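You operate a simulated robot arm through the tools that you are given. There is no shell and no other tool. Be economical: measure what you need, move in short steps, check, and stop when the job is done.

The job below is to be done with a simulated two-armed robot. You get a single attempt, and the scene is never put back.

JOB
Pack the cup that the order card names: hold the black box, seat the cup, pad it, close the box.
Fine: the round pad lies in the drawer; shut the drawer again. Set down upright: black lid.

The check looks at the end state, three seconds after you hand in, the way a careful person would. Anything else that was tipped, shoved, dropped, spilled or broken makes it a failure. Lids that push on must go on centred and level and be pressed home; caps that screw on are set level and turned clockwise until they are tight.

ROBOT AND FRAMES
Two 6-joint arms with two-finger parallel grippers on one trunk, on a base that drives. Base frame: it is fixed to the floor where the robot stands at the start and does not move with it; the origin is under the middle of the robot, x ahead of it, y to its left, z up. Units: m, degrees, N and s.
The left shoulder is at the start at [0.06, 0.187, 1.197], the right one opposite. With the tool pointing down near the work surface each hand reaches from about 0.1 to 0.52 m from the robot's upright axis, wherever it stands, measured 20 degrees to its own side. Places, roughly: black box (11x11x5 cm) [0.5, -0.4, 0.8]; foot of the black box [0.5, -0.4, 0.8]; packing drawer [0.5, -0.3, 0.7]; recess of the black box [0.5, -0.4, 0.8]; space over the recess of the black box [0.5, -0.4, 0.9]; top of the packing table [0.6, -0.3, 0.8]. Payload 1.57 kg a hand.
The tool frame of a hand sits at the grasp point between the pads (the TCP): z along the fingers, y along the line on which they close. The tips reach 0.03 m beyond it. Largest opening 0.11 m; finger width 0.024, thickness 0.012; the body of the gripper, 0.048 by 0.112 m, starts 0.078 m behind the TCP.
Orientation is that of the tool frame in the base frame, as [roll, pitch, yaw] about the fixed x, y, z axes, in that order (R = Rz(yaw) Ry(pitch) Rx(roll)). With the fingers straight down and closing along the base's y, the tool's x points along the base's -x, its y along +y and its z along -z.

CONTROLS
- The arms move only by the tool servo_tool. It takes "left_rows", "right_rows" or both (then of equal length, played together; a hand with none holds still); each is a list of rows, each a list of 7 numbers: the shift along the base's x, y, z in units of 40 mm (1.0 is 40 mm), then the turn, a rotation vector about the base's x, y, z in units of 8 degrees (1.0 is 8 degrees), then the finger opening in m, from 0 to 0.11. In form: [[x, y, z, wx, wy, wz, jaw], ...]. A call has 1 to 8 rows; each row shifts and turns the commanded pose from where the row before left it. A call with a number of a shift or a turn outside -1 to 1 is refused whole. Rows are played at 5 a second. More than 0.05 m and 8.6 degrees between two rows, or a gripper value outside its range, and nothing of the call is played. A pose out of reach is approached as far as the arm can. The call stops where the force on the tool passes 90 N (or 10 N more than at its start, if that is more) or the arm is blocked; 0.2 s more then pass. Each finger travels about 0.153 m/s and halts on what it meets, pressing with about 28 N; the grip force reading is that of the motor and also rises with nothing between the fingers. The clock runs only during rows and for 0.2 s after the last one: add rows that do not move to give the fingers time. It gives the time, the measured TCP pose, the force on the tool (base axes), the opening and the grip force at its end, in the units of the frame above (readings bear some noise), with the torque about the TCP (base axes, N m) and any sound that the robot's microphone picked up.
- Cameras (640 x 400 px; columns grow to the right, rows downward): "scene" is now at [-0.0095, -0.0393, 1.7131]; the picture's right is [-0.51, -0.86, 0.00], its down [-0.77, 0.45, -0.45] and it looks along [0.39, -0.23, -0.89] (base axes); focal length 254 px, centre (320, 200). "left" rides on the left gripper at [0.07, -0.016, -0.141] in its tool frame; the picture's right is [0.23, 0.97, 0.00], its down [-0.86, 0.20, -0.48] and it looks along [-0.47, 0.11, 0.88] (tool axes); focal length 222 px, centre (320, 200). "right" rides on the right gripper at [0.07, 0.016, -0.141] in its tool frame; the picture's right is [-0.23, 0.97, 0.00], its down [-0.86, -0.20, -0.48] and it looks along [-0.47, -0.11, 0.88] (tool axes); focal length 222 px, centre (320, 200). There is no depth. A picture from a camera that has moved, and an enlarged one, comes with that camera's place and axes in the base frame and with its lens. The place of the scene camera against the robot may be out by one fixed shift of up to 0.018 m in any direction.
- grab_frame(camera): a new picture of that camera. The clock stands still meanwhile.
- slide_trunk(by): slides the trunk up (or, below 0, down) by that many m; the arms and the scene camera ride with it, the base frame stays. It gives what a move gives, with no picture.
- base_move(legs): drives the robot by 1 to 6 legs, each [ahead, left, turn to the left] in m, m and degrees, along the robot's own axes; the way and the turn of a leg run together, so that a leg with both is an arc; at most 1.5 m and 180 degrees a leg. The arms and the cameras ride along, it lands a little off, and it stops where it bumps. It gives what a move gives.
- head_to(pan, tilt): turns the head with the scene camera to pan (to the left, within 86 degrees either way) and tilt (down, from -29 to 69), counted from straight ahead of the robot. It gives what a move gives.
- inspect(camera, box): a new picture of the part [left, top, right, bottom] of that camera's present view, enlarged. The clock stands still meanwhile.
- close_job(): hands the job in; it is judged then, once.

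Go step by step. Nothing tells you exact positions but the pictures and the camera data: compare them with the known pose of the tool, close in by small moves and look again before you grip or let go. The budget is 120 turns and 88 pictures, counting those below and the enlarged ones. Unless the task says otherwise, let go and move clear before handing in, and close with one line.

The tools are called after "Emit:" as a command line: name --argument value ..., lists and objects as JSON in quotes. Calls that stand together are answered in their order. servo_tool: Moves the arms, as the interface text tells. Its arguments: {"type":"object","properties":{"left_rows":{"type":"array"},"right_rows":{"type":"array"}},"required":[]} The other tools are called the same way: slide_trunk (by) slides the trunk up or down; base_move (legs) drives the base; head_to (pan, tilt) turns the head that bears the scene camera; grab_frame (camera) takes a picture; inspect (camera, box) takes an enlarged picture of a part of a camera's view; close_job () hands the job in.

At the start:

```text
t: 0.0
left_tool_pos: [0.4017, -0.0585, 1.1899]
left_orientation: [180.0, 0.0, 179.9]
left_wrist_force: [0.0, 0.0, -0.4]
left_ft_torque: [-0.04, -0.05, -0.02]
left_opening: 0.1098
left_grip_force: 0.1
right_tool_pos: [0.2684, -0.3703, 1.2307]
right_orientation: [-180.0, 0.0, 180.0]
right_wrist_force: [-0.1, -0.1, 0.0]
right_ft_torque: [0.04, -0.03, 0.02]
right_opening: 0.1102
right_grip_force: 0.1
trunk travel left (down, up): [-0.825, 0.165]
robot x, y, heading: [0.0022, 0.0002, 0.2]
head pan, tilt: [-30.4, 63.1]
```

scene: 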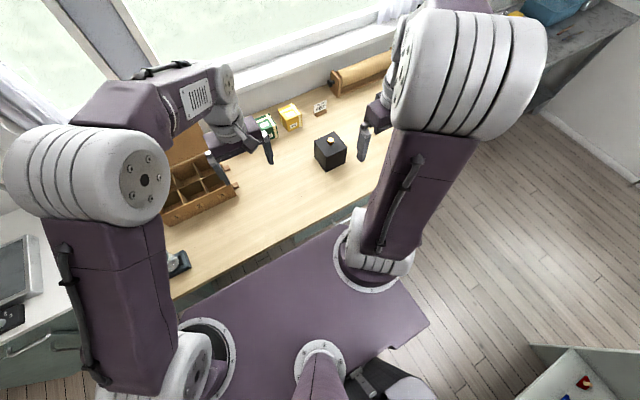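
right: 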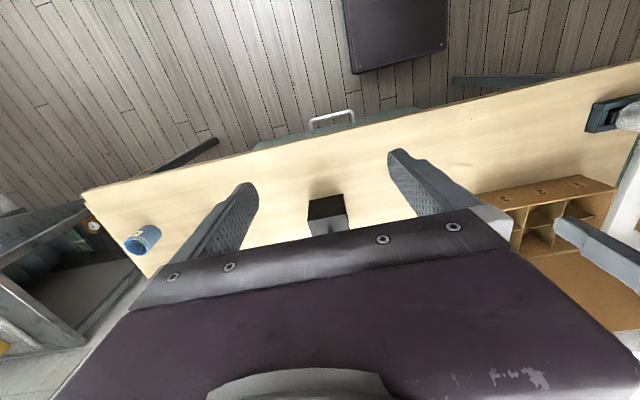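
left: 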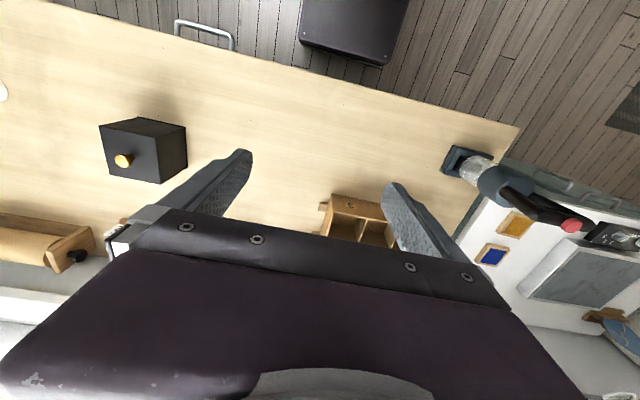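

I see a packing table with a black box (brass knob on its lid), a compartment rack, some small boxes and a card. I'll enlarge the parts to read the card and find the cups.

Emit:
inspect --camera "scene" --box '[240, 80, 400, 180]'

Emit:
inspect --camera "scene" --box '[140, 130, 300, 230]'

```text
4.00 times, centred on (320, 130) of scene
camera zoom: at [-0.0095, -0.0393, 1.7131], right [-0.51, -0.86, 0.0], down [-0.77, 0.45, -0.45], along [0.39, -0.23, -0.89], focal length 1016 px, centre (320, 480)
```

zoom: 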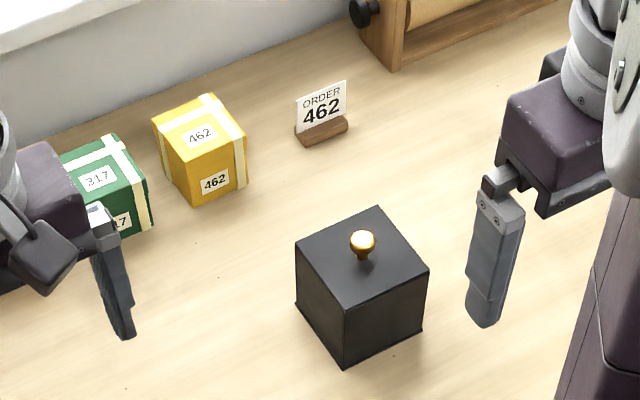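

```text
4.00 times, centred on (220, 180) of scene
camera zoom: at [-0.0095, -0.0393, 1.7131], right [-0.51, -0.86, 0.0], down [-0.77, 0.45, -0.45], along [0.39, -0.23, -0.89], focal length 1016 px, centre (720, 280)
```

zoom: 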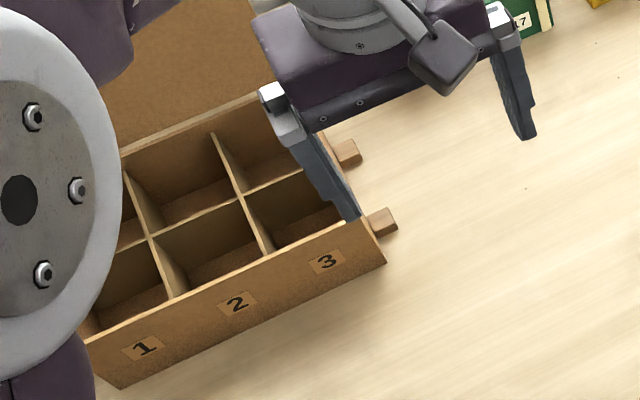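

The order is 462, and boxes marked 462 (yellow) and 317 (green) stand at the back; the cups aren't clearly seen yet. I'll look around with the head.

Emit:
head_to --pan -60 --tilt 40

Emit:
grab_frame --camera "scene"

Emit:
head_to --pan 0 --tilt 50

Emit:
grab_frame --camera "scene"

Emit:
head_to --pan 60 --tilt 45

Emit:
grab_frame --camera "scene"

```text
t: 0.9
left_tool_pos: [0.4022, -0.0576, 1.1895]
left_orientation: [-180.0, -0.1, 179.9]
left_wrist_force: [-0.8, -0.1, -0.2]
left_ft_torque: [0.0, -0.03, -0.02]
left_opening: 0.1101
left_grip_force: 0.0
right_tool_pos: [0.2683, -0.3703, 1.2322]
right_orientation: [180.0, 0.0, 179.9]
right_wrist_force: [0.4, 0.7, 0.0]
right_ft_torque: [0.02, 0.01, 0.0]
right_opening: 0.1099
right_grip_force: 0.1
trunk travel left (down, up): [-0.825, 0.165]
robot x, y, heading: [-0.0004, -0.0003, 0.2]
head pan, tilt: [-60.0, 40.0]
```

```text
82 pictures are left
camera scene: at [-0.0213, -0.0809, 1.7434], right [-0.87, -0.5, 0.0], down [-0.32, 0.56, -0.77], along [0.38, -0.66, -0.64], focal length 254 px, centre (320, 200)
```

scene: 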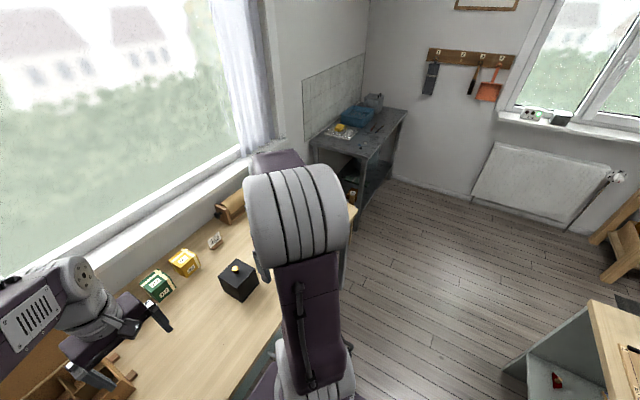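

```text
t: 2.2
left_tool_pos: [0.4021, -0.0581, 1.1903]
left_orientation: [-180.0, -0.1, -180.0]
left_wrist_force: [0.1, -0.2, -0.5]
left_ft_torque: [-0.01, 0.01, 0.0]
left_opening: 0.1098
left_grip_force: 0.0
right_tool_pos: [0.2687, -0.3707, 1.2324]
right_orientation: [180.0, 0.0, 180.0]
right_wrist_force: [0.0, -0.4, 0.1]
right_ft_torque: [-0.01, 0.03, -0.03]
right_opening: 0.1103
right_grip_force: 0.1
trunk travel left (down, up): [-0.825, 0.165]
robot x, y, heading: [0.001, 0.0009, 0.3]
head pan, tilt: [0.0, 50.0]
```

```text
81 pictures are left
camera scene: at [0.0132, -0.0075, 1.7293], right [0.0, -1.0, 0.0], down [-0.77, 0.0, -0.64], along [0.64, 0.0, -0.77], focal length 254 px, centre (320, 200)
```

scene: 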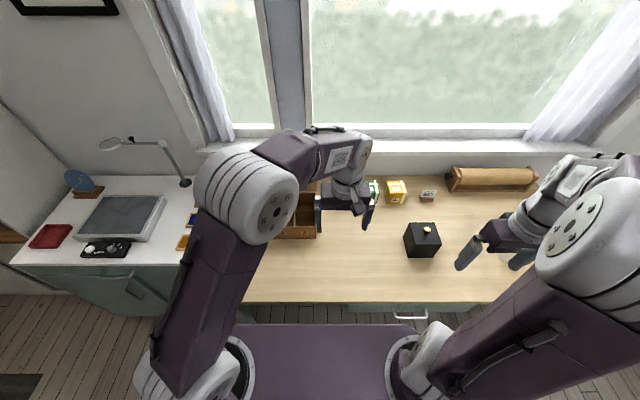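

```text
t: 3.5
left_tool_pos: [0.4021, -0.0582, 1.1898]
left_orientation: [180.0, 0.0, -180.0]
left_wrist_force: [1.3, 0.2, -0.3]
left_ft_torque: [0.01, 0.01, -0.02]
left_opening: 0.1102
left_grip_force: 0.2
right_tool_pos: [0.269, -0.3699, 1.2318]
right_orientation: [-180.0, 0.0, 180.0]
right_wrist_force: [-0.1, -0.5, -0.1]
right_ft_torque: [-0.01, 0.0, 0.0]
right_opening: 0.11
right_grip_force: 0.1
trunk travel left (down, up): [-0.825, 0.165]
robot x, y, heading: [0.0005, -0.0001, -0.0]
head pan, tilt: [60.0, 45.0]
```

```text
80 pictures are left
camera scene: at [-0.0231, 0.0629, 1.7362], right [0.87, -0.5, 0.0], down [-0.35, -0.61, -0.71], along [0.35, 0.61, -0.71], focal length 254 px, centre (320, 200)
```

scene: 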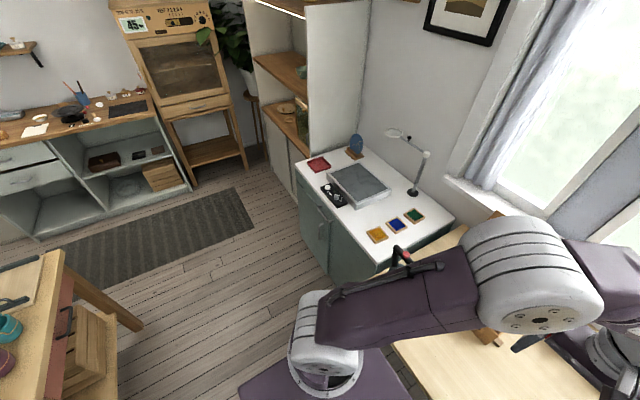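

Colour tiles, kilns and shelves are about, with something teal behind to the left. I look further round for the cups.

Emit:
head_to --pan 86 --tilt 45

Emit:
grab_frame --camera "scene"

Emit:
head_to --pan -86 --tilt 45

Emit:
grab_frame --camera "scene"

Emit:
inspect --camera "right" --box '[60, 180, 220, 280]'

Emit:
inspect --camera "right" --box '[480, 170, 640, 270]'

```text
t: 4.4
left_tool_pos: [0.4015, -0.0591, 1.1893]
left_orientation: [-180.0, 0.0, 179.9]
left_wrist_force: [0.3, -0.5, -0.7]
left_ft_torque: [-0.02, 0.0, -0.03]
left_opening: 0.11
left_grip_force: 0.1
right_tool_pos: [0.2687, -0.3695, 1.231]
right_orientation: [180.0, 0.0, 179.9]
right_wrist_force: [-0.6, 0.1, 0.0]
right_ft_torque: [0.01, 0.01, 0.01]
right_opening: 0.1099
right_grip_force: 0.1
trunk travel left (down, up): [-0.825, 0.165]
robot x, y, heading: [-0.0006, 0.0026, 0.2]
head pan, tilt: [85.9, 45.0]
```

```text
79 pictures are left
camera scene: at [-0.058, 0.0736, 1.7362], right [1.0, -0.07, 0.0], down [-0.05, -0.71, -0.71], along [0.05, 0.71, -0.71], focal length 254 px, centre (320, 200)
```

scene: 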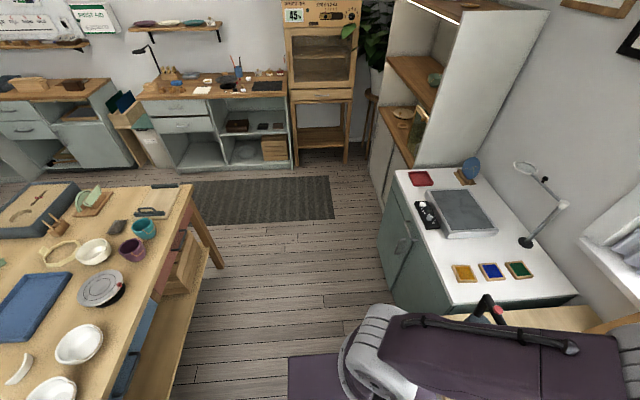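

```text
t: 7.0
left_tool_pos: [0.402, -0.0593, 1.1895]
left_orientation: [-180.0, 0.0, -180.0]
left_wrist_force: [-0.5, 0.1, -0.3]
left_ft_torque: [-0.03, 0.0, 0.0]
left_opening: 0.1102
left_grip_force: 0.0
right_tool_pos: [0.2694, -0.3701, 1.2313]
right_orientation: [180.0, 0.0, 179.9]
right_wrist_force: [0.5, -0.3, -0.5]
right_ft_torque: [0.0, -0.01, 0.03]
right_opening: 0.1099
right_grip_force: 0.0
trunk travel left (down, up): [-0.825, 0.165]
robot x, y, heading: [0.0032, 0.0001, -0.1]
head pan, tilt: [-85.9, 45.0]
```

```text
78 pictures are left
camera scene: at [-0.058, -0.0885, 1.7362], right [-1.0, -0.07, 0.0], down [-0.05, 0.71, -0.71], along [0.05, -0.71, -0.71], focal length 254 px, centre (320, 200)
```

scene: 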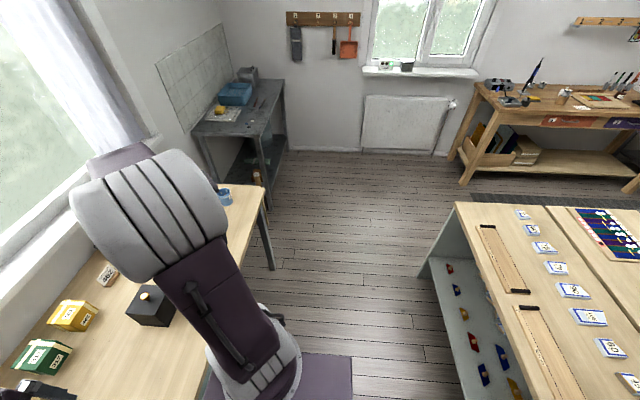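

```text
4.00 times, centred on (140, 230) of right
camera zoom: at [0.1983, -0.3554, 1.3715], right [0.23, 0.97, 0.0], down [0.86, -0.2, 0.48], along [0.47, -0.11, -0.88], focal length 888 px, centre (1040, 80)
```

zoom: 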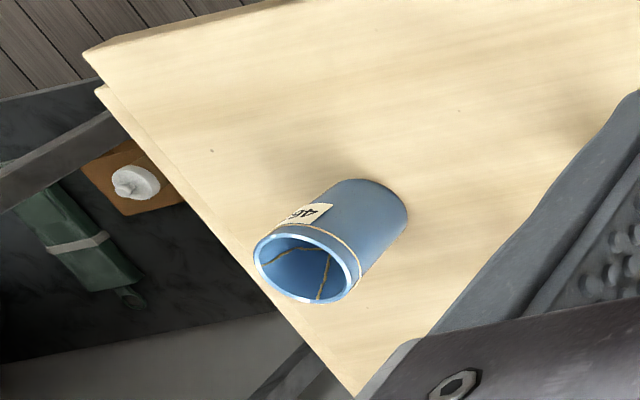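

```text
4.00 times, centred on (560, 220) of right
camera zoom: at [0.1983, -0.3554, 1.3715], right [0.23, 0.97, 0.0], down [0.86, -0.2, 0.48], along [0.47, -0.11, -0.88], focal length 888 px, centre (-640, 120)
```

zoom: 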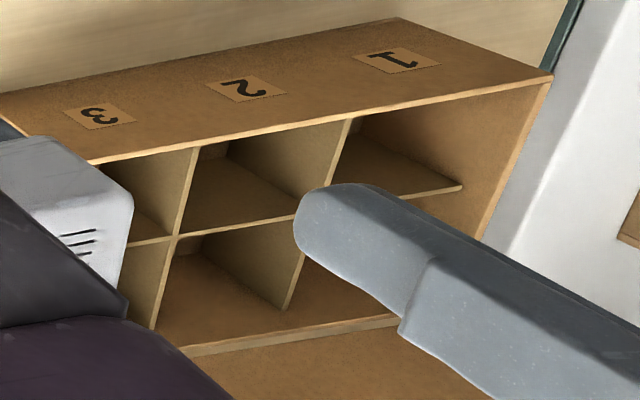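

A blue mended cup with a label starting "46" stands at the table's far right end (≈[0.50, -0.98]); the packing box is straight ahead-right. I drive to the right to work in front of the box and cup and look again.

Emit:
base_move --legs '[[0, -0.45, 0]]'

Emit:
head_to --pan 0 --tilt 60

Emit:
grab_frame --camera "scene"

Emit:
grab_frame --camera "right"

Emit:
grab_frame --camera "left"

```text
t: 9.8
left_tool_pos: [0.4012, -0.5173, 1.1908]
left_orientation: [-179.9, 0.0, 179.8]
left_wrist_force: [-0.7, 0.0, -0.9]
left_ft_torque: [0.01, -0.04, -0.01]
left_opening: 0.1101
left_grip_force: 0.0
right_tool_pos: [0.2676, -0.829, 1.2324]
right_orientation: [-179.8, 0.0, 179.9]
right_wrist_force: [0.0, 0.0, 0.1]
right_ft_torque: [-0.05, 0.01, -0.01]
right_opening: 0.11
right_grip_force: 0.0
trunk travel left (down, up): [-0.825, 0.165]
robot x, y, heading: [0.0001, -0.4573, -0.1]
head pan, tilt: [-85.9, 45.0]
```

```text
t: 11.4
left_tool_pos: [0.401, -0.5175, 1.1899]
left_orientation: [180.0, 0.0, 179.8]
left_wrist_force: [1.2, 0.0, -0.1]
left_ft_torque: [0.02, 0.0, 0.01]
left_opening: 0.1103
left_grip_force: 0.1
right_tool_pos: [0.267, -0.8306, 1.2315]
right_orientation: [-179.9, 0.0, 179.8]
right_wrist_force: [0.0, 0.1, 0.1]
right_ft_torque: [-0.03, 0.0, 0.01]
right_opening: 0.11
right_grip_force: 0.1
trunk travel left (down, up): [-0.825, 0.165]
robot x, y, heading: [-0.0005, -0.4601, -0.3]
head pan, tilt: [0.0, 60.0]
```

```text
75 pictures are left
camera scene: at [0.0023, -0.4669, 1.7167], right [0.0, -1.0, 0.0], down [-0.87, 0.0, -0.5], along [0.5, 0.0, -0.87], focal length 254 px, centre (320, 200)
```

scene: 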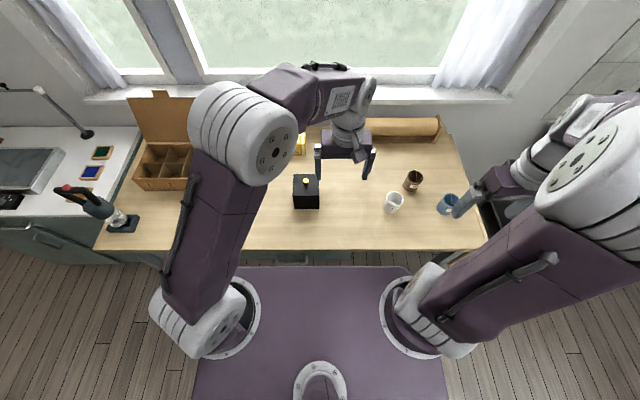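

```text
74 pictures are left
camera right: at [0.1968, -0.8152, 1.3715], right [0.23, 0.97, 0.0], down [0.85, -0.2, 0.48], along [0.47, -0.11, -0.88], focal length 222 px, centre (320, 200)
```

right: 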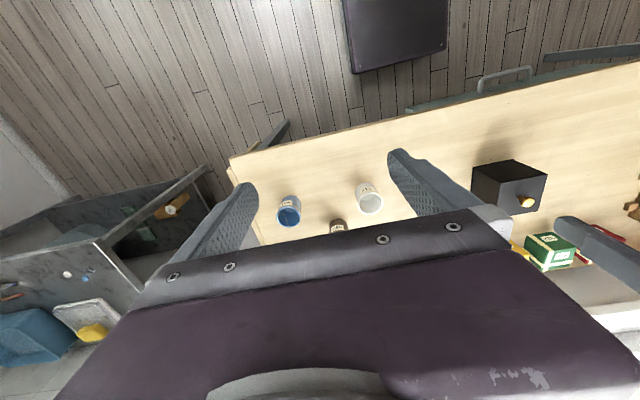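

```text
73 pictures are left
camera left: at [0.3304, -0.534, 1.3308], right [-0.22, 0.97, 0.0], down [0.86, 0.2, 0.48], along [0.47, 0.11, -0.88], focal length 222 px, centre (320, 200)
```

left: 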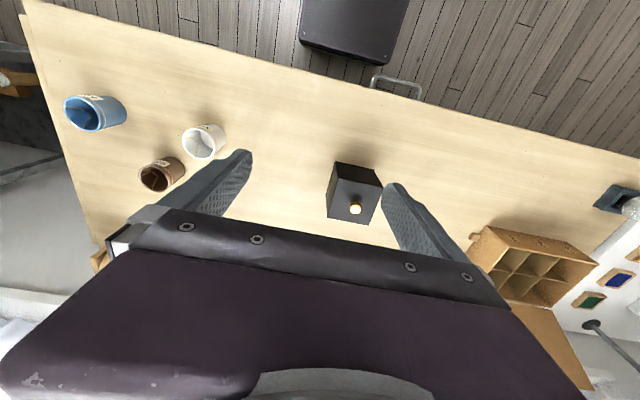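

Three cups (blue, white, brown) with labels stand on the right part of the table. I read the labels.

Emit:
inspect --camera "left" --box '[60, 80, 220, 200]'

Emit:
inspect --camera "right" --box '[260, 170, 400, 250]'

Emit:
inspect --camera "scene" --box '[280, 150, 480, 270]'

```text
3.33 times, centred on (140, 140) of left
camera zoom: at [0.3304, -0.534, 1.3308], right [-0.22, 0.97, 0.0], down [0.86, 0.2, 0.48], along [0.47, 0.11, -0.88], focal length 740 px, centre (920, 400)
```

zoom: 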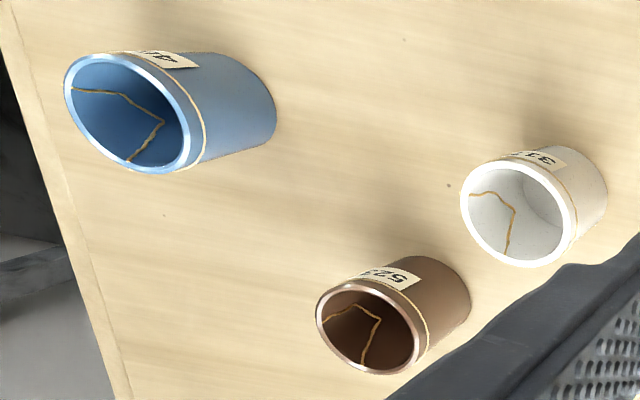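

```text
4.57 times, centred on (330, 210) of right
camera zoom: at [0.1968, -0.8152, 1.3715], right [0.23, 0.97, 0.0], down [0.85, -0.2, 0.48], along [0.47, -0.11, -0.88], focal length 1015 px, centre (274, 154)
```

zoom: 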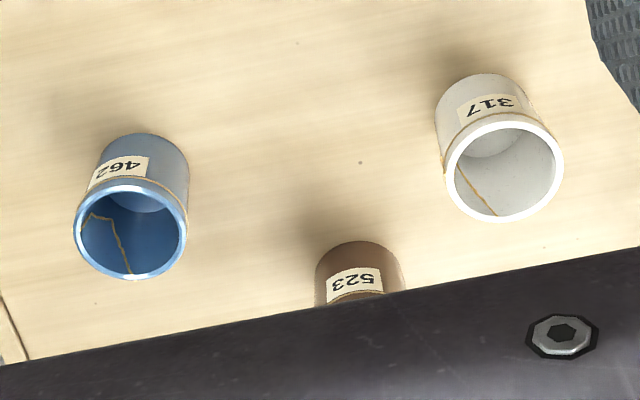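

```text
3.20 times, centred on (380, 210) of scene
camera zoom: at [0.0023, -0.4669, 1.7167], right [0.0, -1.0, 0.0], down [-0.87, 0.0, -0.5], along [0.5, 0.0, -0.87], focal length 812 px, centre (128, 168)
```

zoom: 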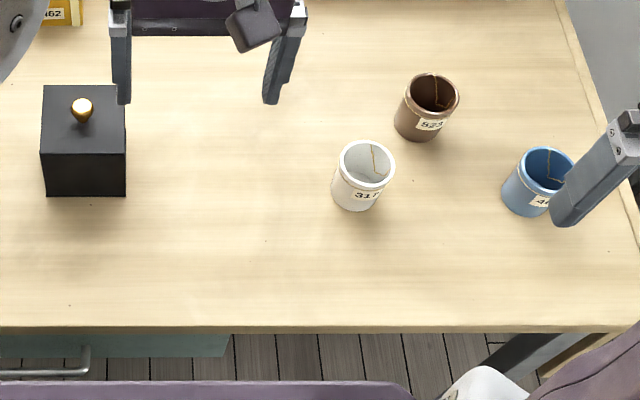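

Blue is 462 (rim centre ≈[0.495, -0.973, 0.866], about 66 mm wide); the box centre is about [0.55, -0.405]. I drive forward for reach, then look closely at the box.

Emit:
base_move --legs '[[0.1, 0, 0]]'

Emit:
servo_tool --left_rows '[[-1, 0, -1, 0, 0, 0, 0.11], [-1, 0, -1, 0, 0, 0, 0.11], [-1, 0, -1, 0, 0, 0, 0.11], [-0.5, 0.5, -1, 0, 0, 0, 0.11], [0, 0.5, -0.5, 0, 0, 0, 0.11], [0, 0.5, 0, 0, 0, 0, 0.11]]'

Emit:
grab_frame --camera "left"

Emit:
grab_frame --camera "scene"

```text
t: 12.6
left_tool_pos: [0.5001, -0.5186, 1.1929]
left_orientation: [179.9, 0.1, 179.8]
left_wrist_force: [-0.2, -0.4, 0.2]
left_ft_torque: [-0.02, -0.01, 0.01]
left_opening: 0.11
left_grip_force: 0.1
right_tool_pos: [0.3647, -0.8306, 1.2329]
right_orientation: [-179.9, 0.2, 179.9]
right_wrist_force: [0.3, 0.4, -0.6]
right_ft_torque: [0.01, -0.02, -0.02]
right_opening: 0.1097
right_grip_force: 0.1
trunk travel left (down, up): [-0.825, 0.165]
robot x, y, heading: [0.101, -0.4556, -0.1]
head pan, tilt: [0.0, 60.0]
```

```text
refused: row 1 steps farther than a row can; nothing moved
```

```text
69 pictures are left
camera left: at [0.4283, -0.5342, 1.3318], right [-0.22, 0.97, 0.0], down [0.85, 0.2, 0.48], along [0.47, 0.11, -0.88], focal length 222 px, centre (320, 200)
```

left: 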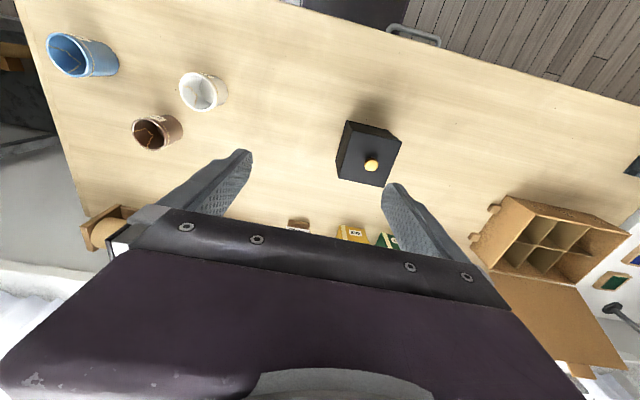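

```text
68 pictures are left
camera scene: at [0.0993, -0.4669, 1.7167], right [0.0, -1.0, 0.0], down [-0.86, 0.0, -0.5], along [0.5, 0.0, -0.86], focal length 254 px, centre (320, 200)
```

scene: 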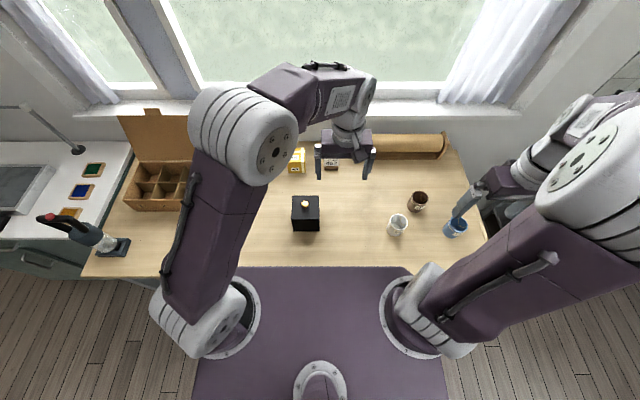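

The robot moved 0.1 m ahead. I enlarge the box in the scene view to see the lid seam and foot.

Emit:
inspect --camera "scene" --box '[280, 185, 330, 240]'

Emit:
servo_tool --left_rows '[[0, 1, 0, 0, 0, 0, 0.11], [0, 1, 0, 0, 0, 0, 0.11], [0, 0.5, 0, 0, 0, 0, 0.11], [0, 0, -1, 0, 0, 0, 0.11], [0, 0, -1, 0, 0, 0, 0.11], [0, 0, -1, 0, 0, 0, 0.11]]'

Emit:
grab_frame --camera "left"

```text
7.27 times, centred on (305, 212) of scene
camera zoom: at [0.0993, -0.4669, 1.7167], right [0.0, -1.0, 0.0], down [-0.86, 0.0, -0.5], along [0.5, 0.0, -0.86], focal length 1846 px, centre (429, 109)
```

zoom: 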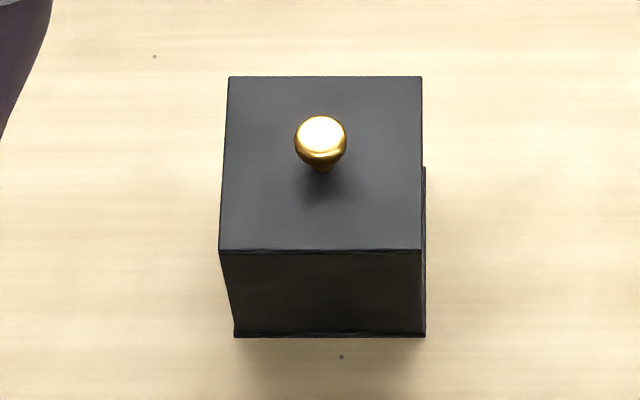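

```text
t: 14.0
left_tool_pos: [0.5035, -0.4191, 1.0689]
left_orientation: [-179.9, -0.1, 179.8]
left_wrist_force: [0.0, -0.3, -0.2]
left_ft_torque: [0.02, 0.02, 0.01]
left_opening: 0.11
left_grip_force: 0.0
right_tool_pos: [0.3702, -0.8314, 1.2307]
right_orientation: [180.0, -0.1, 180.0]
right_wrist_force: [0.3, 0.3, -0.2]
right_ft_torque: [-0.03, 0.01, 0.0]
right_opening: 0.1102
right_grip_force: 0.0
trunk travel left (down, up): [-0.825, 0.165]
robot x, y, heading: [0.098, -0.4557, -0.2]
head pan, tilt: [0.0, 60.0]
```

```text
66 pictures are left
camera left: at [0.4331, -0.4341, 1.2089], right [-0.22, 0.97, 0.0], down [0.86, 0.2, 0.48], along [0.47, 0.11, -0.88], focal length 222 px, centre (320, 200)
```

left: 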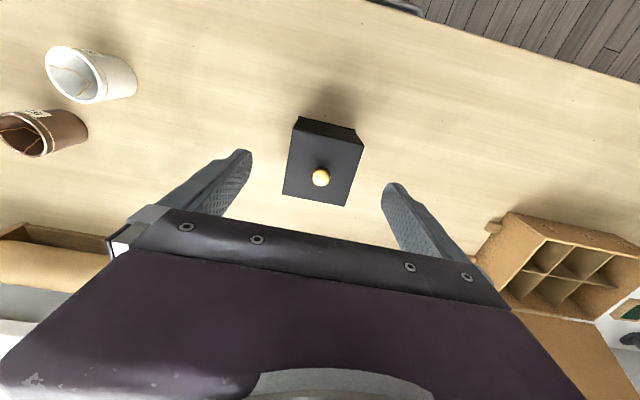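

The lid covers the box down to a thin foot; the knob is at ≈[0.550, -0.405, 0.922], lid top about 0.90. I bring the left hand over the knob and check.

Emit:
servo_tool --left_rows '[[0.6, 0.2, 0, 0, 0, 0, 0.08], [0.56, 0.15, -0.5, 0, 0, 0, 0.06], [0, 0, -1, 0, 0, 0, 0.06], [0, 0, -0.6, 0, 0, 0, 0.06], [0, 0, 0, 0, 0, 0, 0.06]]'

Emit:
inspect --camera "left" --box '[200, 60, 440, 220]'

Emit:
inspect --camera "scene" --box '[260, 120, 400, 260]'

```text
t: 15.2
left_tool_pos: [0.5464, -0.406, 0.9844]
left_orientation: [179.9, 0.0, 179.8]
left_wrist_force: [-0.4, 0.1, -0.7]
left_ft_torque: [-0.02, -0.02, -0.03]
left_opening: 0.0598
left_grip_force: 0.1
right_tool_pos: [0.3675, -0.8306, 1.231]
right_orientation: [180.0, 0.0, 179.8]
right_wrist_force: [-0.2, -0.6, 0.1]
right_ft_torque: [0.01, 0.02, 0.01]
right_opening: 0.1099
right_grip_force: 0.2
trunk travel left (down, up): [-0.825, 0.165]
robot x, y, heading: [0.1003, -0.4593, -0.3]
head pan, tilt: [0.0, 60.0]
```

```text
2.50 times, centred on (320, 140) of left
camera zoom: at [0.4766, -0.4213, 1.1256], right [-0.22, 0.97, 0.0], down [0.86, 0.2, 0.48], along [0.47, 0.11, -0.88], focal length 555 px, centre (320, 350)
```

zoom: 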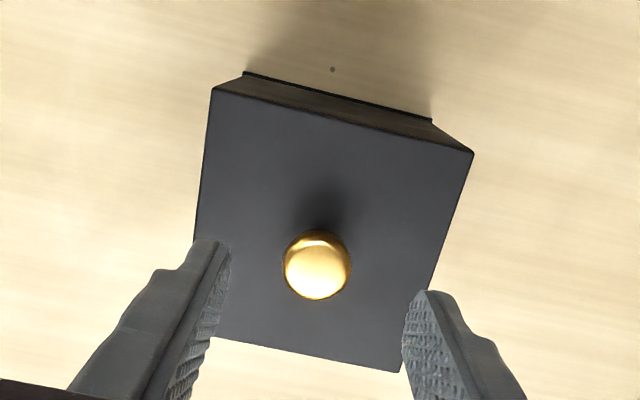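

```text
2.86 times, centred on (330, 190) of scene
camera zoom: at [0.1038, -0.4668, 1.7167], right [0.0, -1.0, 0.0], down [-0.87, 0.0, -0.5], along [0.5, 0.0, -0.87], focal length 725 px, centre (291, 229)
```

zoom: 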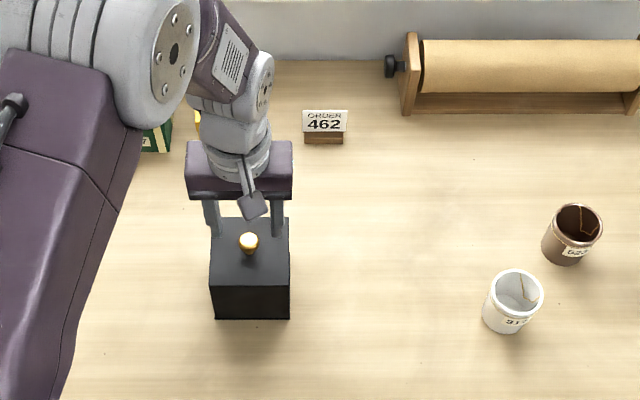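

The fingers straddle the knob (≈[0.5495, -0.405]). I go down and close on it, watching the force.

Emit:
servo_tool --left_rows '[[0.08, 0.02, -0.6, 0, 0, 0, 0.06], [0, 0, -0.4, 0, 0, 0, 0.06], [0, 0, -0.2, 0, 0, 0, 0.06], [0, 0, 0, 0, 0, 0, 0.06]]'

Emit:
inspect --camera "left" --box '[200, 60, 440, 220]'

```text
t: 16.2
left_tool_pos: [0.5522, -0.4047, 0.9396]
left_orientation: [180.0, 0.0, 179.8]
left_wrist_force: [-0.2, -0.1, 0.4]
left_ft_torque: [0.0, 0.02, -0.01]
left_opening: 0.0601
left_grip_force: 0.0
right_tool_pos: [0.368, -0.8296, 1.2318]
right_orientation: [-180.0, 0.0, 179.8]
right_wrist_force: [0.2, 0.6, -0.3]
right_ft_torque: [-0.01, -0.01, 0.0]
right_opening: 0.1101
right_grip_force: 0.0
trunk travel left (down, up): [-0.825, 0.165]
robot x, y, heading: [0.0996, -0.4573, -0.2]
head pan, tilt: [0.0, 60.0]
```

```text
2.50 times, centred on (320, 140) of left
camera zoom: at [0.4809, -0.4199, 1.0789], right [-0.22, 0.97, 0.0], down [0.86, 0.2, 0.48], along [0.47, 0.11, -0.88], focal length 555 px, centre (320, 350)
```

zoom: 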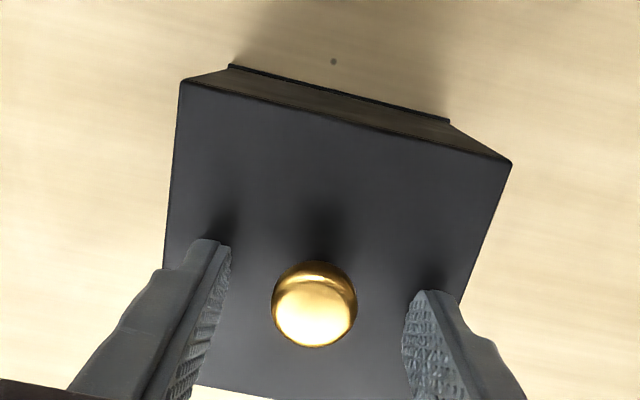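

Emit:
servo_tool --left_rows '[[0, 0, -0.1, 0, 0, 0, 0.04], [0, 0, 0, 0, 0, 0, 0.0], [0, 0, 0, 0, 0, 0, 0.0], [0, 0, 0, 0, 0, 0, 0.0]]'

Emit:
servo_tool --left_rows '[[0, 0, 0.2, 0, 0, 0, 0.0], [0, 0, 0.2, 0, 0, 0, 0.0], [0, 0, 0.2, 0, 0, 0, 0.0]]'

Emit:
inspect --camera "scene" --box '[270, 180, 350, 240]'

```text
t: 17.2
left_tool_pos: [0.5514, -0.4045, 0.9359]
left_orientation: [-179.9, 0.3, 179.8]
left_wrist_force: [2.2, 0.1, 22.7]
left_ft_torque: [0.04, -0.03, 0.01]
left_opening: 0.025
left_grip_force: 27.9
right_tool_pos: [0.3667, -0.831, 1.2319]
right_orientation: [180.0, 0.1, 179.8]
right_wrist_force: [-0.2, -0.1, 0.1]
right_ft_torque: [-0.02, 0.03, 0.02]
right_opening: 0.1102
right_grip_force: 0.2
trunk travel left (down, up): [-0.825, 0.165]
robot x, y, heading: [0.1006, -0.4598, -0.4]
head pan, tilt: [0.0, 60.0]
```

```text
t: 18.0
left_tool_pos: [0.5518, -0.4039, 0.9577]
left_orientation: [180.0, -0.1, 179.8]
left_wrist_force: [0.2, 0.1, -0.6]
left_ft_torque: [-0.01, 0.02, -0.03]
left_opening: 0.0248
left_grip_force: 27.8
right_tool_pos: [0.3681, -0.8299, 1.2311]
right_orientation: [-180.0, -0.1, 179.8]
right_wrist_force: [-0.4, -0.1, 0.7]
right_ft_torque: [0.0, -0.01, -0.01]
right_opening: 0.1105
right_grip_force: 0.2
trunk travel left (down, up): [-0.825, 0.165]
robot x, y, heading: [0.0991, -0.4617, -0.2]
head pan, tilt: [0.0, 60.0]
```

```text
6.67 times, centred on (310, 210) of scene
camera zoom: at [0.1034, -0.4671, 1.7166], right [0.0, -1.0, 0.0], down [-0.87, 0.0, -0.5], along [0.5, 0.0, -0.87], focal length 1693 px, centre (387, 133)
```

zoom: 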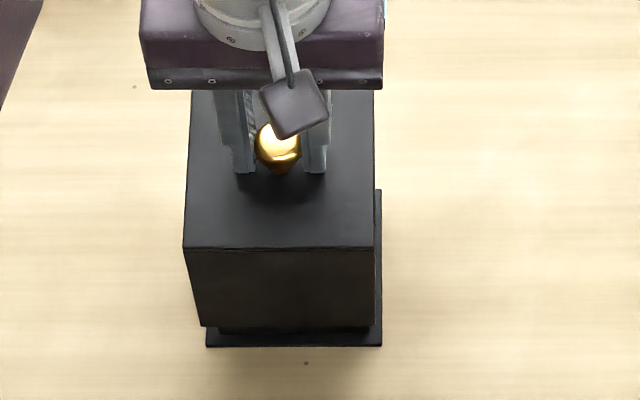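

The lid came off freely. I lift it clear, carry it to the left, and set it upright at about [0.50, -0.17].

Emit:
servo_tool --left_rows '[[0, 0, 1, 0, 0, 0, 0], [0, 0, 1, 0, 0, 0, 0], [0, 0.5, 0.6, 0, 0, 0, 0], [-0.3, 0.9, 0, 0, 0, 0, 0], [-0.3, 0.95, 0, 0, 0, 0, 0], [-0.3, 0.95, 0, 0, 0, 0, 0], [-0.3, 0.95, 0, 0, 0, 0, 0], [-0.1, 0.95, 0, 0, 0, 0, 0]]'

Emit:
servo_tool --left_rows '[[0, 0.65, 0, 0, 0, 0, 0], [0, 0, -1, 0, 0, 0, 0], [0, 0, -1, 0, 0, 0, 0], [0, 0, 0, 0, 0, 0, 0]]'

Emit:
grab_frame --camera "scene"

Emit:
grab_frame --camera "left"

```text
t: 19.8
left_tool_pos: [0.5004, -0.196, 1.0614]
left_orientation: [-179.8, 0.0, 179.7]
left_wrist_force: [-1.0, 0.1, -1.2]
left_ft_torque: [-0.03, -0.01, -0.01]
left_opening: 0.0247
left_grip_force: 27.5
right_tool_pos: [0.3682, -0.8286, 1.2322]
right_orientation: [-179.9, 0.1, 179.8]
right_wrist_force: [0.2, 0.3, 0.0]
right_ft_torque: [-0.01, -0.01, 0.0]
right_opening: 0.1101
right_grip_force: 0.1
trunk travel left (down, up): [-0.825, 0.165]
robot x, y, heading: [0.1007, -0.46, -0.2]
head pan, tilt: [0.0, 60.0]
```

```text
t: 20.8
left_tool_pos: [0.5003, -0.1716, 0.9836]
left_orientation: [-179.9, -0.1, 179.8]
left_wrist_force: [0.1, 0.3, 0.5]
left_ft_torque: [0.01, 0.0, -0.02]
left_opening: 0.0249
left_grip_force: 27.7
right_tool_pos: [0.3681, -0.8299, 1.2333]
right_orientation: [180.0, 0.0, 179.8]
right_wrist_force: [0.4, 0.1, -0.5]
right_ft_torque: [-0.05, -0.04, 0.0]
right_opening: 0.11
right_grip_force: 0.0
trunk travel left (down, up): [-0.825, 0.165]
robot x, y, heading: [0.1009, -0.4573, -0.2]
head pan, tilt: [0.0, 60.0]
```

```text
61 pictures are left
camera scene: at [0.1023, -0.4669, 1.7167], right [0.0, -1.0, 0.0], down [-0.87, 0.0, -0.5], along [0.5, 0.0, -0.87], focal length 254 px, centre (320, 200)
```

scene: 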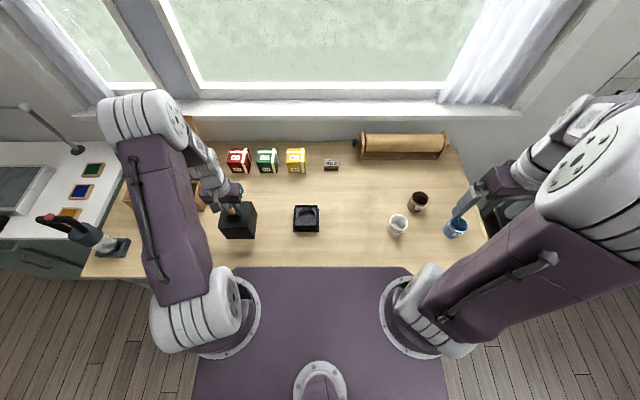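

```text
60 pictures are left
camera left: at [0.4289, -0.1865, 1.1247], right [-0.22, 0.97, 0.0], down [0.86, 0.2, 0.48], along [0.47, 0.11, -0.88], focal length 222 px, centre (320, 200)
```

left: 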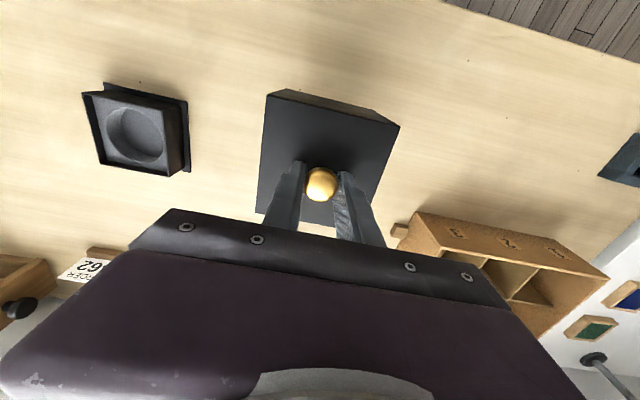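

The place is clear. I lower the lid until it touches the table.

Emit:
servo_tool --left_rows '[[0, 0, -0.6, 0, 0, 0, 0], [0, 0, -0.4, 0, 0, 0, 0], [0, 0, -0.15, 0, 0, 0, 0], [0, 0, 0, 0, 0, 0, 0]]'

Emit:
servo_tool --left_rows '[[0, 0, -0.1, 0, 0, 0, 0], [0, 0, 0, 0, 0, 0, 0]]'

```text
t: 21.8
left_tool_pos: [0.5018, -0.1698, 0.9368]
left_orientation: [-180.0, 0.1, 179.8]
left_wrist_force: [0.0, 0.7, -1.2]
left_ft_torque: [-0.03, 0.03, -0.02]
left_opening: 0.025
left_grip_force: 28.0
right_tool_pos: [0.3679, -0.8312, 1.2318]
right_orientation: [180.0, 0.0, 179.8]
right_wrist_force: [0.2, -0.3, -0.1]
right_ft_torque: [0.0, 0.02, -0.01]
right_opening: 0.1099
right_grip_force: 0.0
trunk travel left (down, up): [-0.825, 0.165]
robot x, y, heading: [0.0977, -0.4603, 0.1]
head pan, tilt: [0.0, 60.0]
```

```text
t: 22.4
left_tool_pos: [0.5013, -0.17, 0.9319]
left_orientation: [-180.0, -0.1, 179.9]
left_wrist_force: [0.3, 0.6, -1.7]
left_ft_torque: [0.01, 0.02, 0.02]
left_opening: 0.025
left_grip_force: 28.0
right_tool_pos: [0.3684, -0.8307, 1.231]
right_orientation: [-180.0, 0.0, 179.8]
right_wrist_force: [-0.4, 0.0, -0.1]
right_ft_torque: [0.0, -0.01, -0.02]
right_opening: 0.11
right_grip_force: 0.0
trunk travel left (down, up): [-0.825, 0.165]
robot x, y, heading: [0.0988, -0.4595, 0.1]
head pan, tilt: [0.0, 60.0]
```

Emit:
servo_tool --left_rows '[[0, 0, -0.08, 0, 0, 0, 0], [0, 0, -0.08, 0, 0, 0, 0], [0, 0, 0, 0, 0, 0, 0]]'

```text
t: 23.2
left_tool_pos: [0.4995, -0.1702, 0.9322]
left_orientation: [179.8, 0.7, 179.8]
left_wrist_force: [4.5, 11.0, 61.1]
left_ft_torque: [-0.02, 0.73, -0.17]
left_opening: 0.0252
left_grip_force: 28.0
right_tool_pos: [0.3642, -0.8317, 1.2323]
right_orientation: [180.0, 0.2, 179.9]
right_wrist_force: [-0.7, -0.3, 0.5]
right_ft_torque: [0.0, -0.02, -0.01]
right_opening: 0.11
right_grip_force: 0.0
trunk travel left (down, up): [-0.825, 0.165]
robot x, y, heading: [0.1023, -0.4572, -0.1]
head pan, tilt: [0.0, 60.0]
```

The lid rests on the table (contact at ≈0.932). I ease off, let go, and rise.

Emit:
servo_tool --left_rows '[[0, 0, 0.15, 0, 0, 0, 0], [0, 0, 0, 0, 0, 0, 0]]'

Emit:
servo_tool --left_rows '[[0, 0, 0, 0, 0, 0, 0.05], [0, 0, 0, 0, 0, 0, 0.06], [0, 0, 0.5, 0, 0, 0, 0.06], [0, 0, 1, 0, 0, 0, 0.06], [0, 0, 1, 0, 0, 0, 0.06], [0, 0, 1, 0, 0, 0, 0.06], [-0.5, 0, 0.5, 0, 0, 0, 0.06]]'

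Emit:
grab_frame --camera "left"

```text
t: 23.8
left_tool_pos: [0.499, -0.1717, 0.9321]
left_orientation: [-179.9, -0.2, 179.8]
left_wrist_force: [4.4, 4.1, 12.5]
left_ft_torque: [0.17, -0.62, 0.2]
left_opening: 0.0248
left_grip_force: 28.0
right_tool_pos: [0.3674, -0.83, 1.2297]
right_orientation: [180.0, 0.1, 179.7]
right_wrist_force: [0.0, 0.5, -0.1]
right_ft_torque: [0.0, 0.01, -0.03]
right_opening: 0.1098
right_grip_force: 0.0
trunk travel left (down, up): [-0.825, 0.165]
robot x, y, heading: [0.098, -0.458, -0.3]
head pan, tilt: [0.0, 60.0]
```

```text
t: 25.4
left_tool_pos: [0.4785, -0.1718, 1.0921]
left_orientation: [-180.0, 0.1, 179.8]
left_wrist_force: [-0.2, 0.1, -0.1]
left_ft_torque: [0.02, -0.03, -0.04]
left_opening: 0.0599
left_grip_force: 0.0
right_tool_pos: [0.3671, -0.8309, 1.2317]
right_orientation: [180.0, 0.1, 179.9]
right_wrist_force: [-0.8, -0.5, 0.7]
right_ft_torque: [-0.01, -0.05, 0.03]
right_opening: 0.1103
right_grip_force: 0.0
trunk travel left (down, up): [-0.825, 0.165]
robot x, y, heading: [0.098, -0.4611, 0.0]
head pan, tilt: [0.0, 60.0]
```

```text
59 pictures are left
camera left: at [0.4079, -0.1864, 1.2329], right [-0.22, 0.97, 0.0], down [0.86, 0.2, 0.48], along [0.47, 0.11, -0.88], focal length 222 px, centre (320, 200)
```

left: 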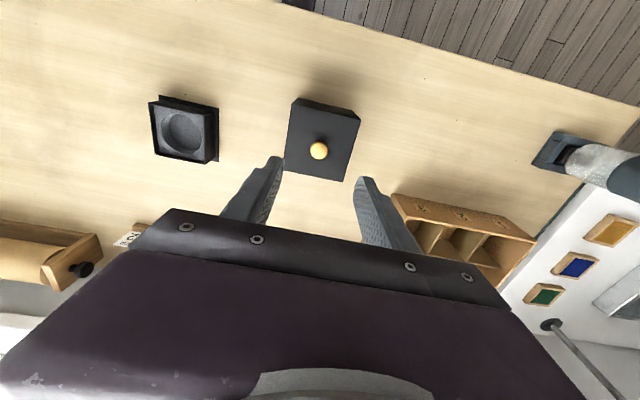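

The lid stands upright at [0.50, -0.17]. I look closely at the recess, then drive right for the cup.

Emit:
inspect --camera "left" --box '[130, 75, 250, 180]'

Emit:
inspect --camera "scene" --box '[280, 190, 335, 245]'

Emit:
base_move --legs '[[0, -0.33, 0]]'

Emit:
grab_frame --camera "right"

```text
3.81 times, centred on (190, 128) of left
camera zoom: at [0.4079, -0.1864, 1.2329], right [-0.22, 0.97, 0.0], down [0.86, 0.2, 0.48], along [0.47, 0.11, -0.88], focal length 846 px, centre (815, 476)
```

zoom: 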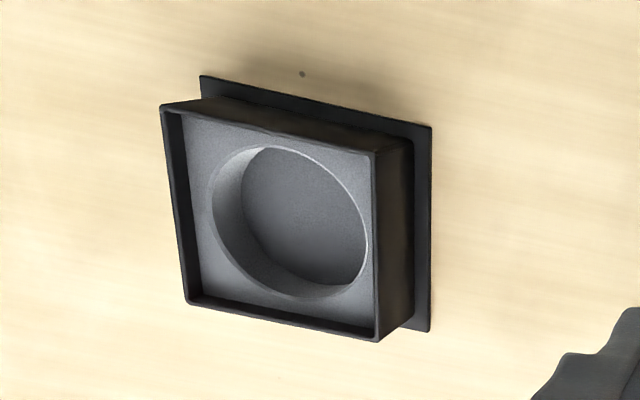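

```text
7.27 times, centred on (308, 218) of scene
camera zoom: at [0.1013, -0.4678, 1.7167], right [0.0, -1.0, 0.0], down [-0.87, 0.0, -0.5], along [0.5, 0.0, -0.87], focal length 1846 px, centre (411, 73)
```

zoom: 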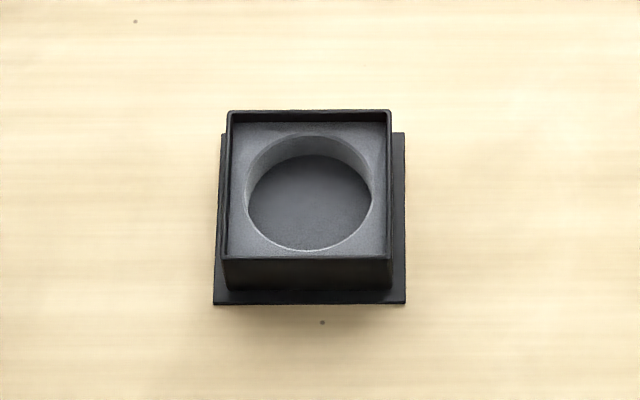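

```text
t: 27.6
left_tool_pos: [0.4798, -0.5032, 1.0908]
left_orientation: [-179.9, 0.0, 179.5]
left_wrist_force: [-0.4, -0.4, 0.6]
left_ft_torque: [-0.03, -0.03, 0.03]
left_opening: 0.0601
left_grip_force: 0.2
right_tool_pos: [0.3656, -1.1632, 1.2323]
right_orientation: [-180.0, 0.0, 179.6]
right_wrist_force: [0.0, 0.1, -0.4]
right_ft_torque: [-0.02, 0.0, 0.02]
right_opening: 0.11
right_grip_force: 0.0
trunk travel left (down, up): [-0.825, 0.165]
robot x, y, heading: [0.1002, -0.7956, -0.4]
head pan, tilt: [0.0, 60.0]
```

```text
56 pictures are left
camera right: at [0.2946, -1.1467, 1.3722], right [0.23, 0.97, 0.0], down [0.85, -0.21, 0.48], along [0.47, -0.11, -0.88], focal length 222 px, centre (320, 200)
```

right: 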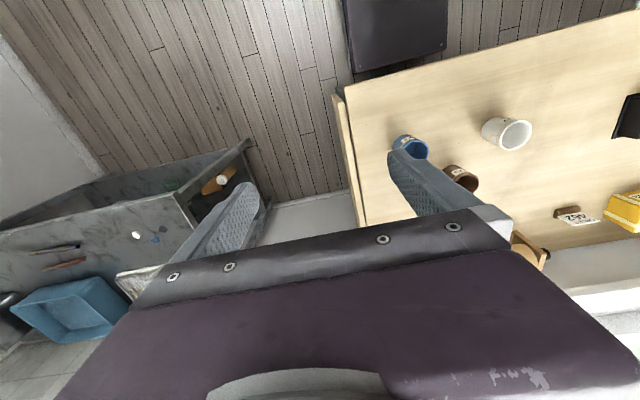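

The blue cup is at ≈[0.495, -0.973], recess about 7 cm wide and shallow. I bring the right hand above the cup, staying high.

Emit:
servo_tool --right_rows '[[0.65, 0.95, 0, 0, 0, 0, 0.11], [0.65, 0.95, 0, 0, 0, 0, 0.11], [0.65, 0.95, 0, 0, 0, 0, 0.11], [0.65, 0.95, 0, 0, 0, 0, 0.11], [0.65, 0.95, 0, 0, 0, 0, 0.11], [0, 0, -1, 0, 0, 0, 0.11], [0, 0, -1, 0, 0, 0, 0.11], [0, 0, -1, 0, 0, 0, 0.11]]'

Emit:
servo_tool --right_rows '[[0, 0, -1, 0, 0, 0, 0.11], [0, 0, -1, 0, 0, 0, 0.11], [0, 0, 0, 0, 0, 0, 0.11]]'

Emit:
grab_frame --camera "right"

```text
t: 29.4
left_tool_pos: [0.481, -0.5046, 1.0913]
left_orientation: [-180.0, 0.0, 179.5]
left_wrist_force: [0.0, -0.5, -0.1]
left_ft_torque: [-0.03, 0.03, -0.02]
left_opening: 0.0598
left_grip_force: 0.0
right_tool_pos: [0.4972, -0.9726, 1.1085]
right_orientation: [-179.9, 0.0, 179.7]
right_wrist_force: [-0.1, -0.1, 0.3]
right_ft_torque: [0.0, 0.03, -0.01]
right_opening: 0.11
right_grip_force: 0.0
trunk travel left (down, up): [-0.825, 0.165]
robot x, y, heading: [0.0983, -0.791, -0.4]
head pan, tilt: [0.0, 60.0]
```

```text
t: 30.1
left_tool_pos: [0.48, -0.505, 1.0912]
left_orientation: [180.0, -0.1, 179.6]
left_wrist_force: [0.5, -0.4, -0.1]
left_ft_torque: [-0.01, 0.0, 0.0]
left_opening: 0.06
left_grip_force: 0.1
right_tool_pos: [0.4927, -0.9729, 1.0331]
right_orientation: [179.9, 0.0, 179.6]
right_wrist_force: [0.2, -0.2, 0.7]
right_ft_torque: [0.03, 0.01, -0.02]
right_opening: 0.1099
right_grip_force: 0.1
trunk travel left (down, up): [-0.825, 0.165]
robot x, y, heading: [0.1028, -0.7925, -0.7]
head pan, tilt: [0.0, 60.0]
```

```text
55 pictures are left
camera right: at [0.4221, -0.9581, 1.1725], right [0.23, 0.97, 0.0], down [0.85, -0.21, 0.48], along [0.47, -0.11, -0.88], focal length 222 px, centre (320, 200)
```

right: 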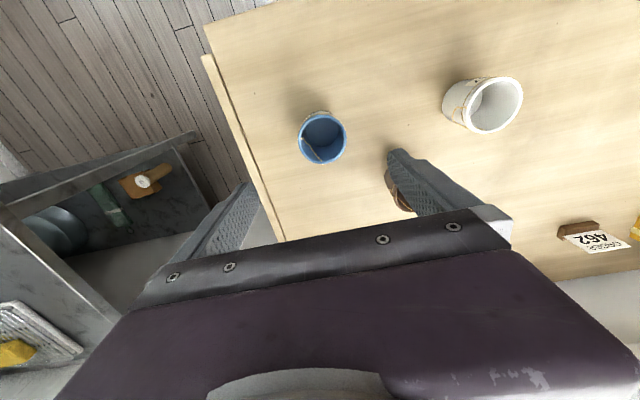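

The hand is centred on the blue cup (rim centre ≈[0.492, -0.969]). I go down most of the way and check.

Emit:
servo_tool --right_rows '[[0, 0.08, -1, 0, 0, 0, 0.11], [0, 0, -1, 0, 0, 0, 0.11], [0, 0, -1, 0, 0, 0, 0.11], [0, 0, 0, 0, 0, 0, 0.11]]'

Emit:
grab_frame --camera "right"

```text
t: 31.1
left_tool_pos: [0.4798, -0.5052, 1.0914]
left_orientation: [180.0, 0.0, 179.5]
left_wrist_force: [0.0, -0.2, 0.4]
left_ft_torque: [-0.01, -0.05, -0.02]
left_opening: 0.0602
left_grip_force: 0.1
right_tool_pos: [0.4953, -0.9693, 0.911]
right_orientation: [-180.0, 0.0, 179.7]
right_wrist_force: [-0.5, -0.6, -0.3]
right_ft_torque: [0.01, 0.01, -0.01]
right_opening: 0.1101
right_grip_force: 0.0
trunk travel left (down, up): [-0.825, 0.165]
robot x, y, heading: [0.1012, -0.7934, -0.6]
head pan, tilt: [0.0, 60.0]
```

```text
54 pictures are left
camera right: at [0.4249, -0.9537, 1.0514], right [0.23, 0.97, 0.0], down [0.85, -0.21, 0.48], along [0.47, -0.11, -0.88], focal length 222 px, centre (320, 200)
```

right: 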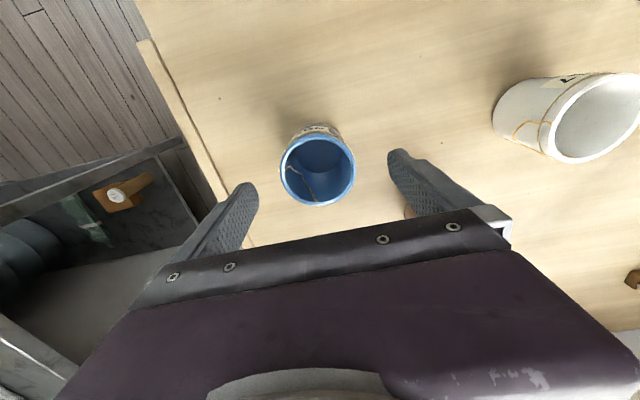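

Emit:
servo_tool --right_rows '[[-0.1, -0.02, -0.65, 0, 0, 0, 0.11], [0, 0, -0.62, 0, 0, 0, 0.11], [0, 0, 0, 0, 0, 0, 0.11]]'

Emit:
grab_frame --camera "right"

```text
t: 31.9
left_tool_pos: [0.4801, -0.5048, 1.0917]
left_orientation: [180.0, 0.0, 179.4]
left_wrist_force: [-0.1, 0.2, 0.6]
left_ft_torque: [-0.01, -0.02, -0.02]
left_opening: 0.0598
left_grip_force: 0.1
right_tool_pos: [0.4892, -0.9708, 0.8601]
right_orientation: [-179.9, 0.0, 179.6]
right_wrist_force: [-0.8, -0.4, -0.3]
right_ft_torque: [0.0, 0.0, -0.04]
right_opening: 0.1098
right_grip_force: 0.0
trunk travel left (down, up): [-0.825, 0.165]
robot x, y, heading: [0.1022, -0.7917, -0.3]
head pan, tilt: [0.0, 60.0]
```

```text
53 pictures are left
camera right: at [0.4191, -0.9557, 1.001], right [0.23, 0.97, 0.0], down [0.85, -0.21, 0.48], along [0.47, -0.11, -0.88], focal length 222 px, centre (320, 200)
```

right: 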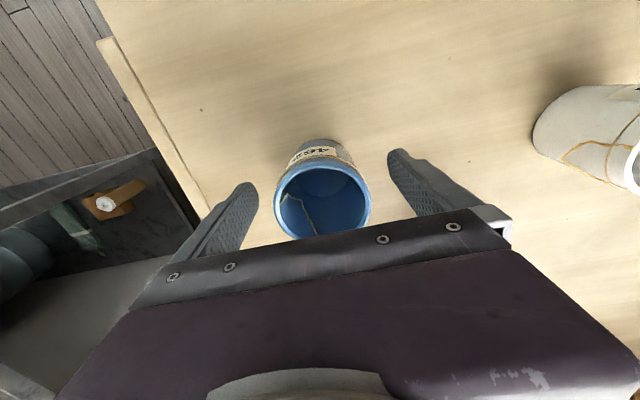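

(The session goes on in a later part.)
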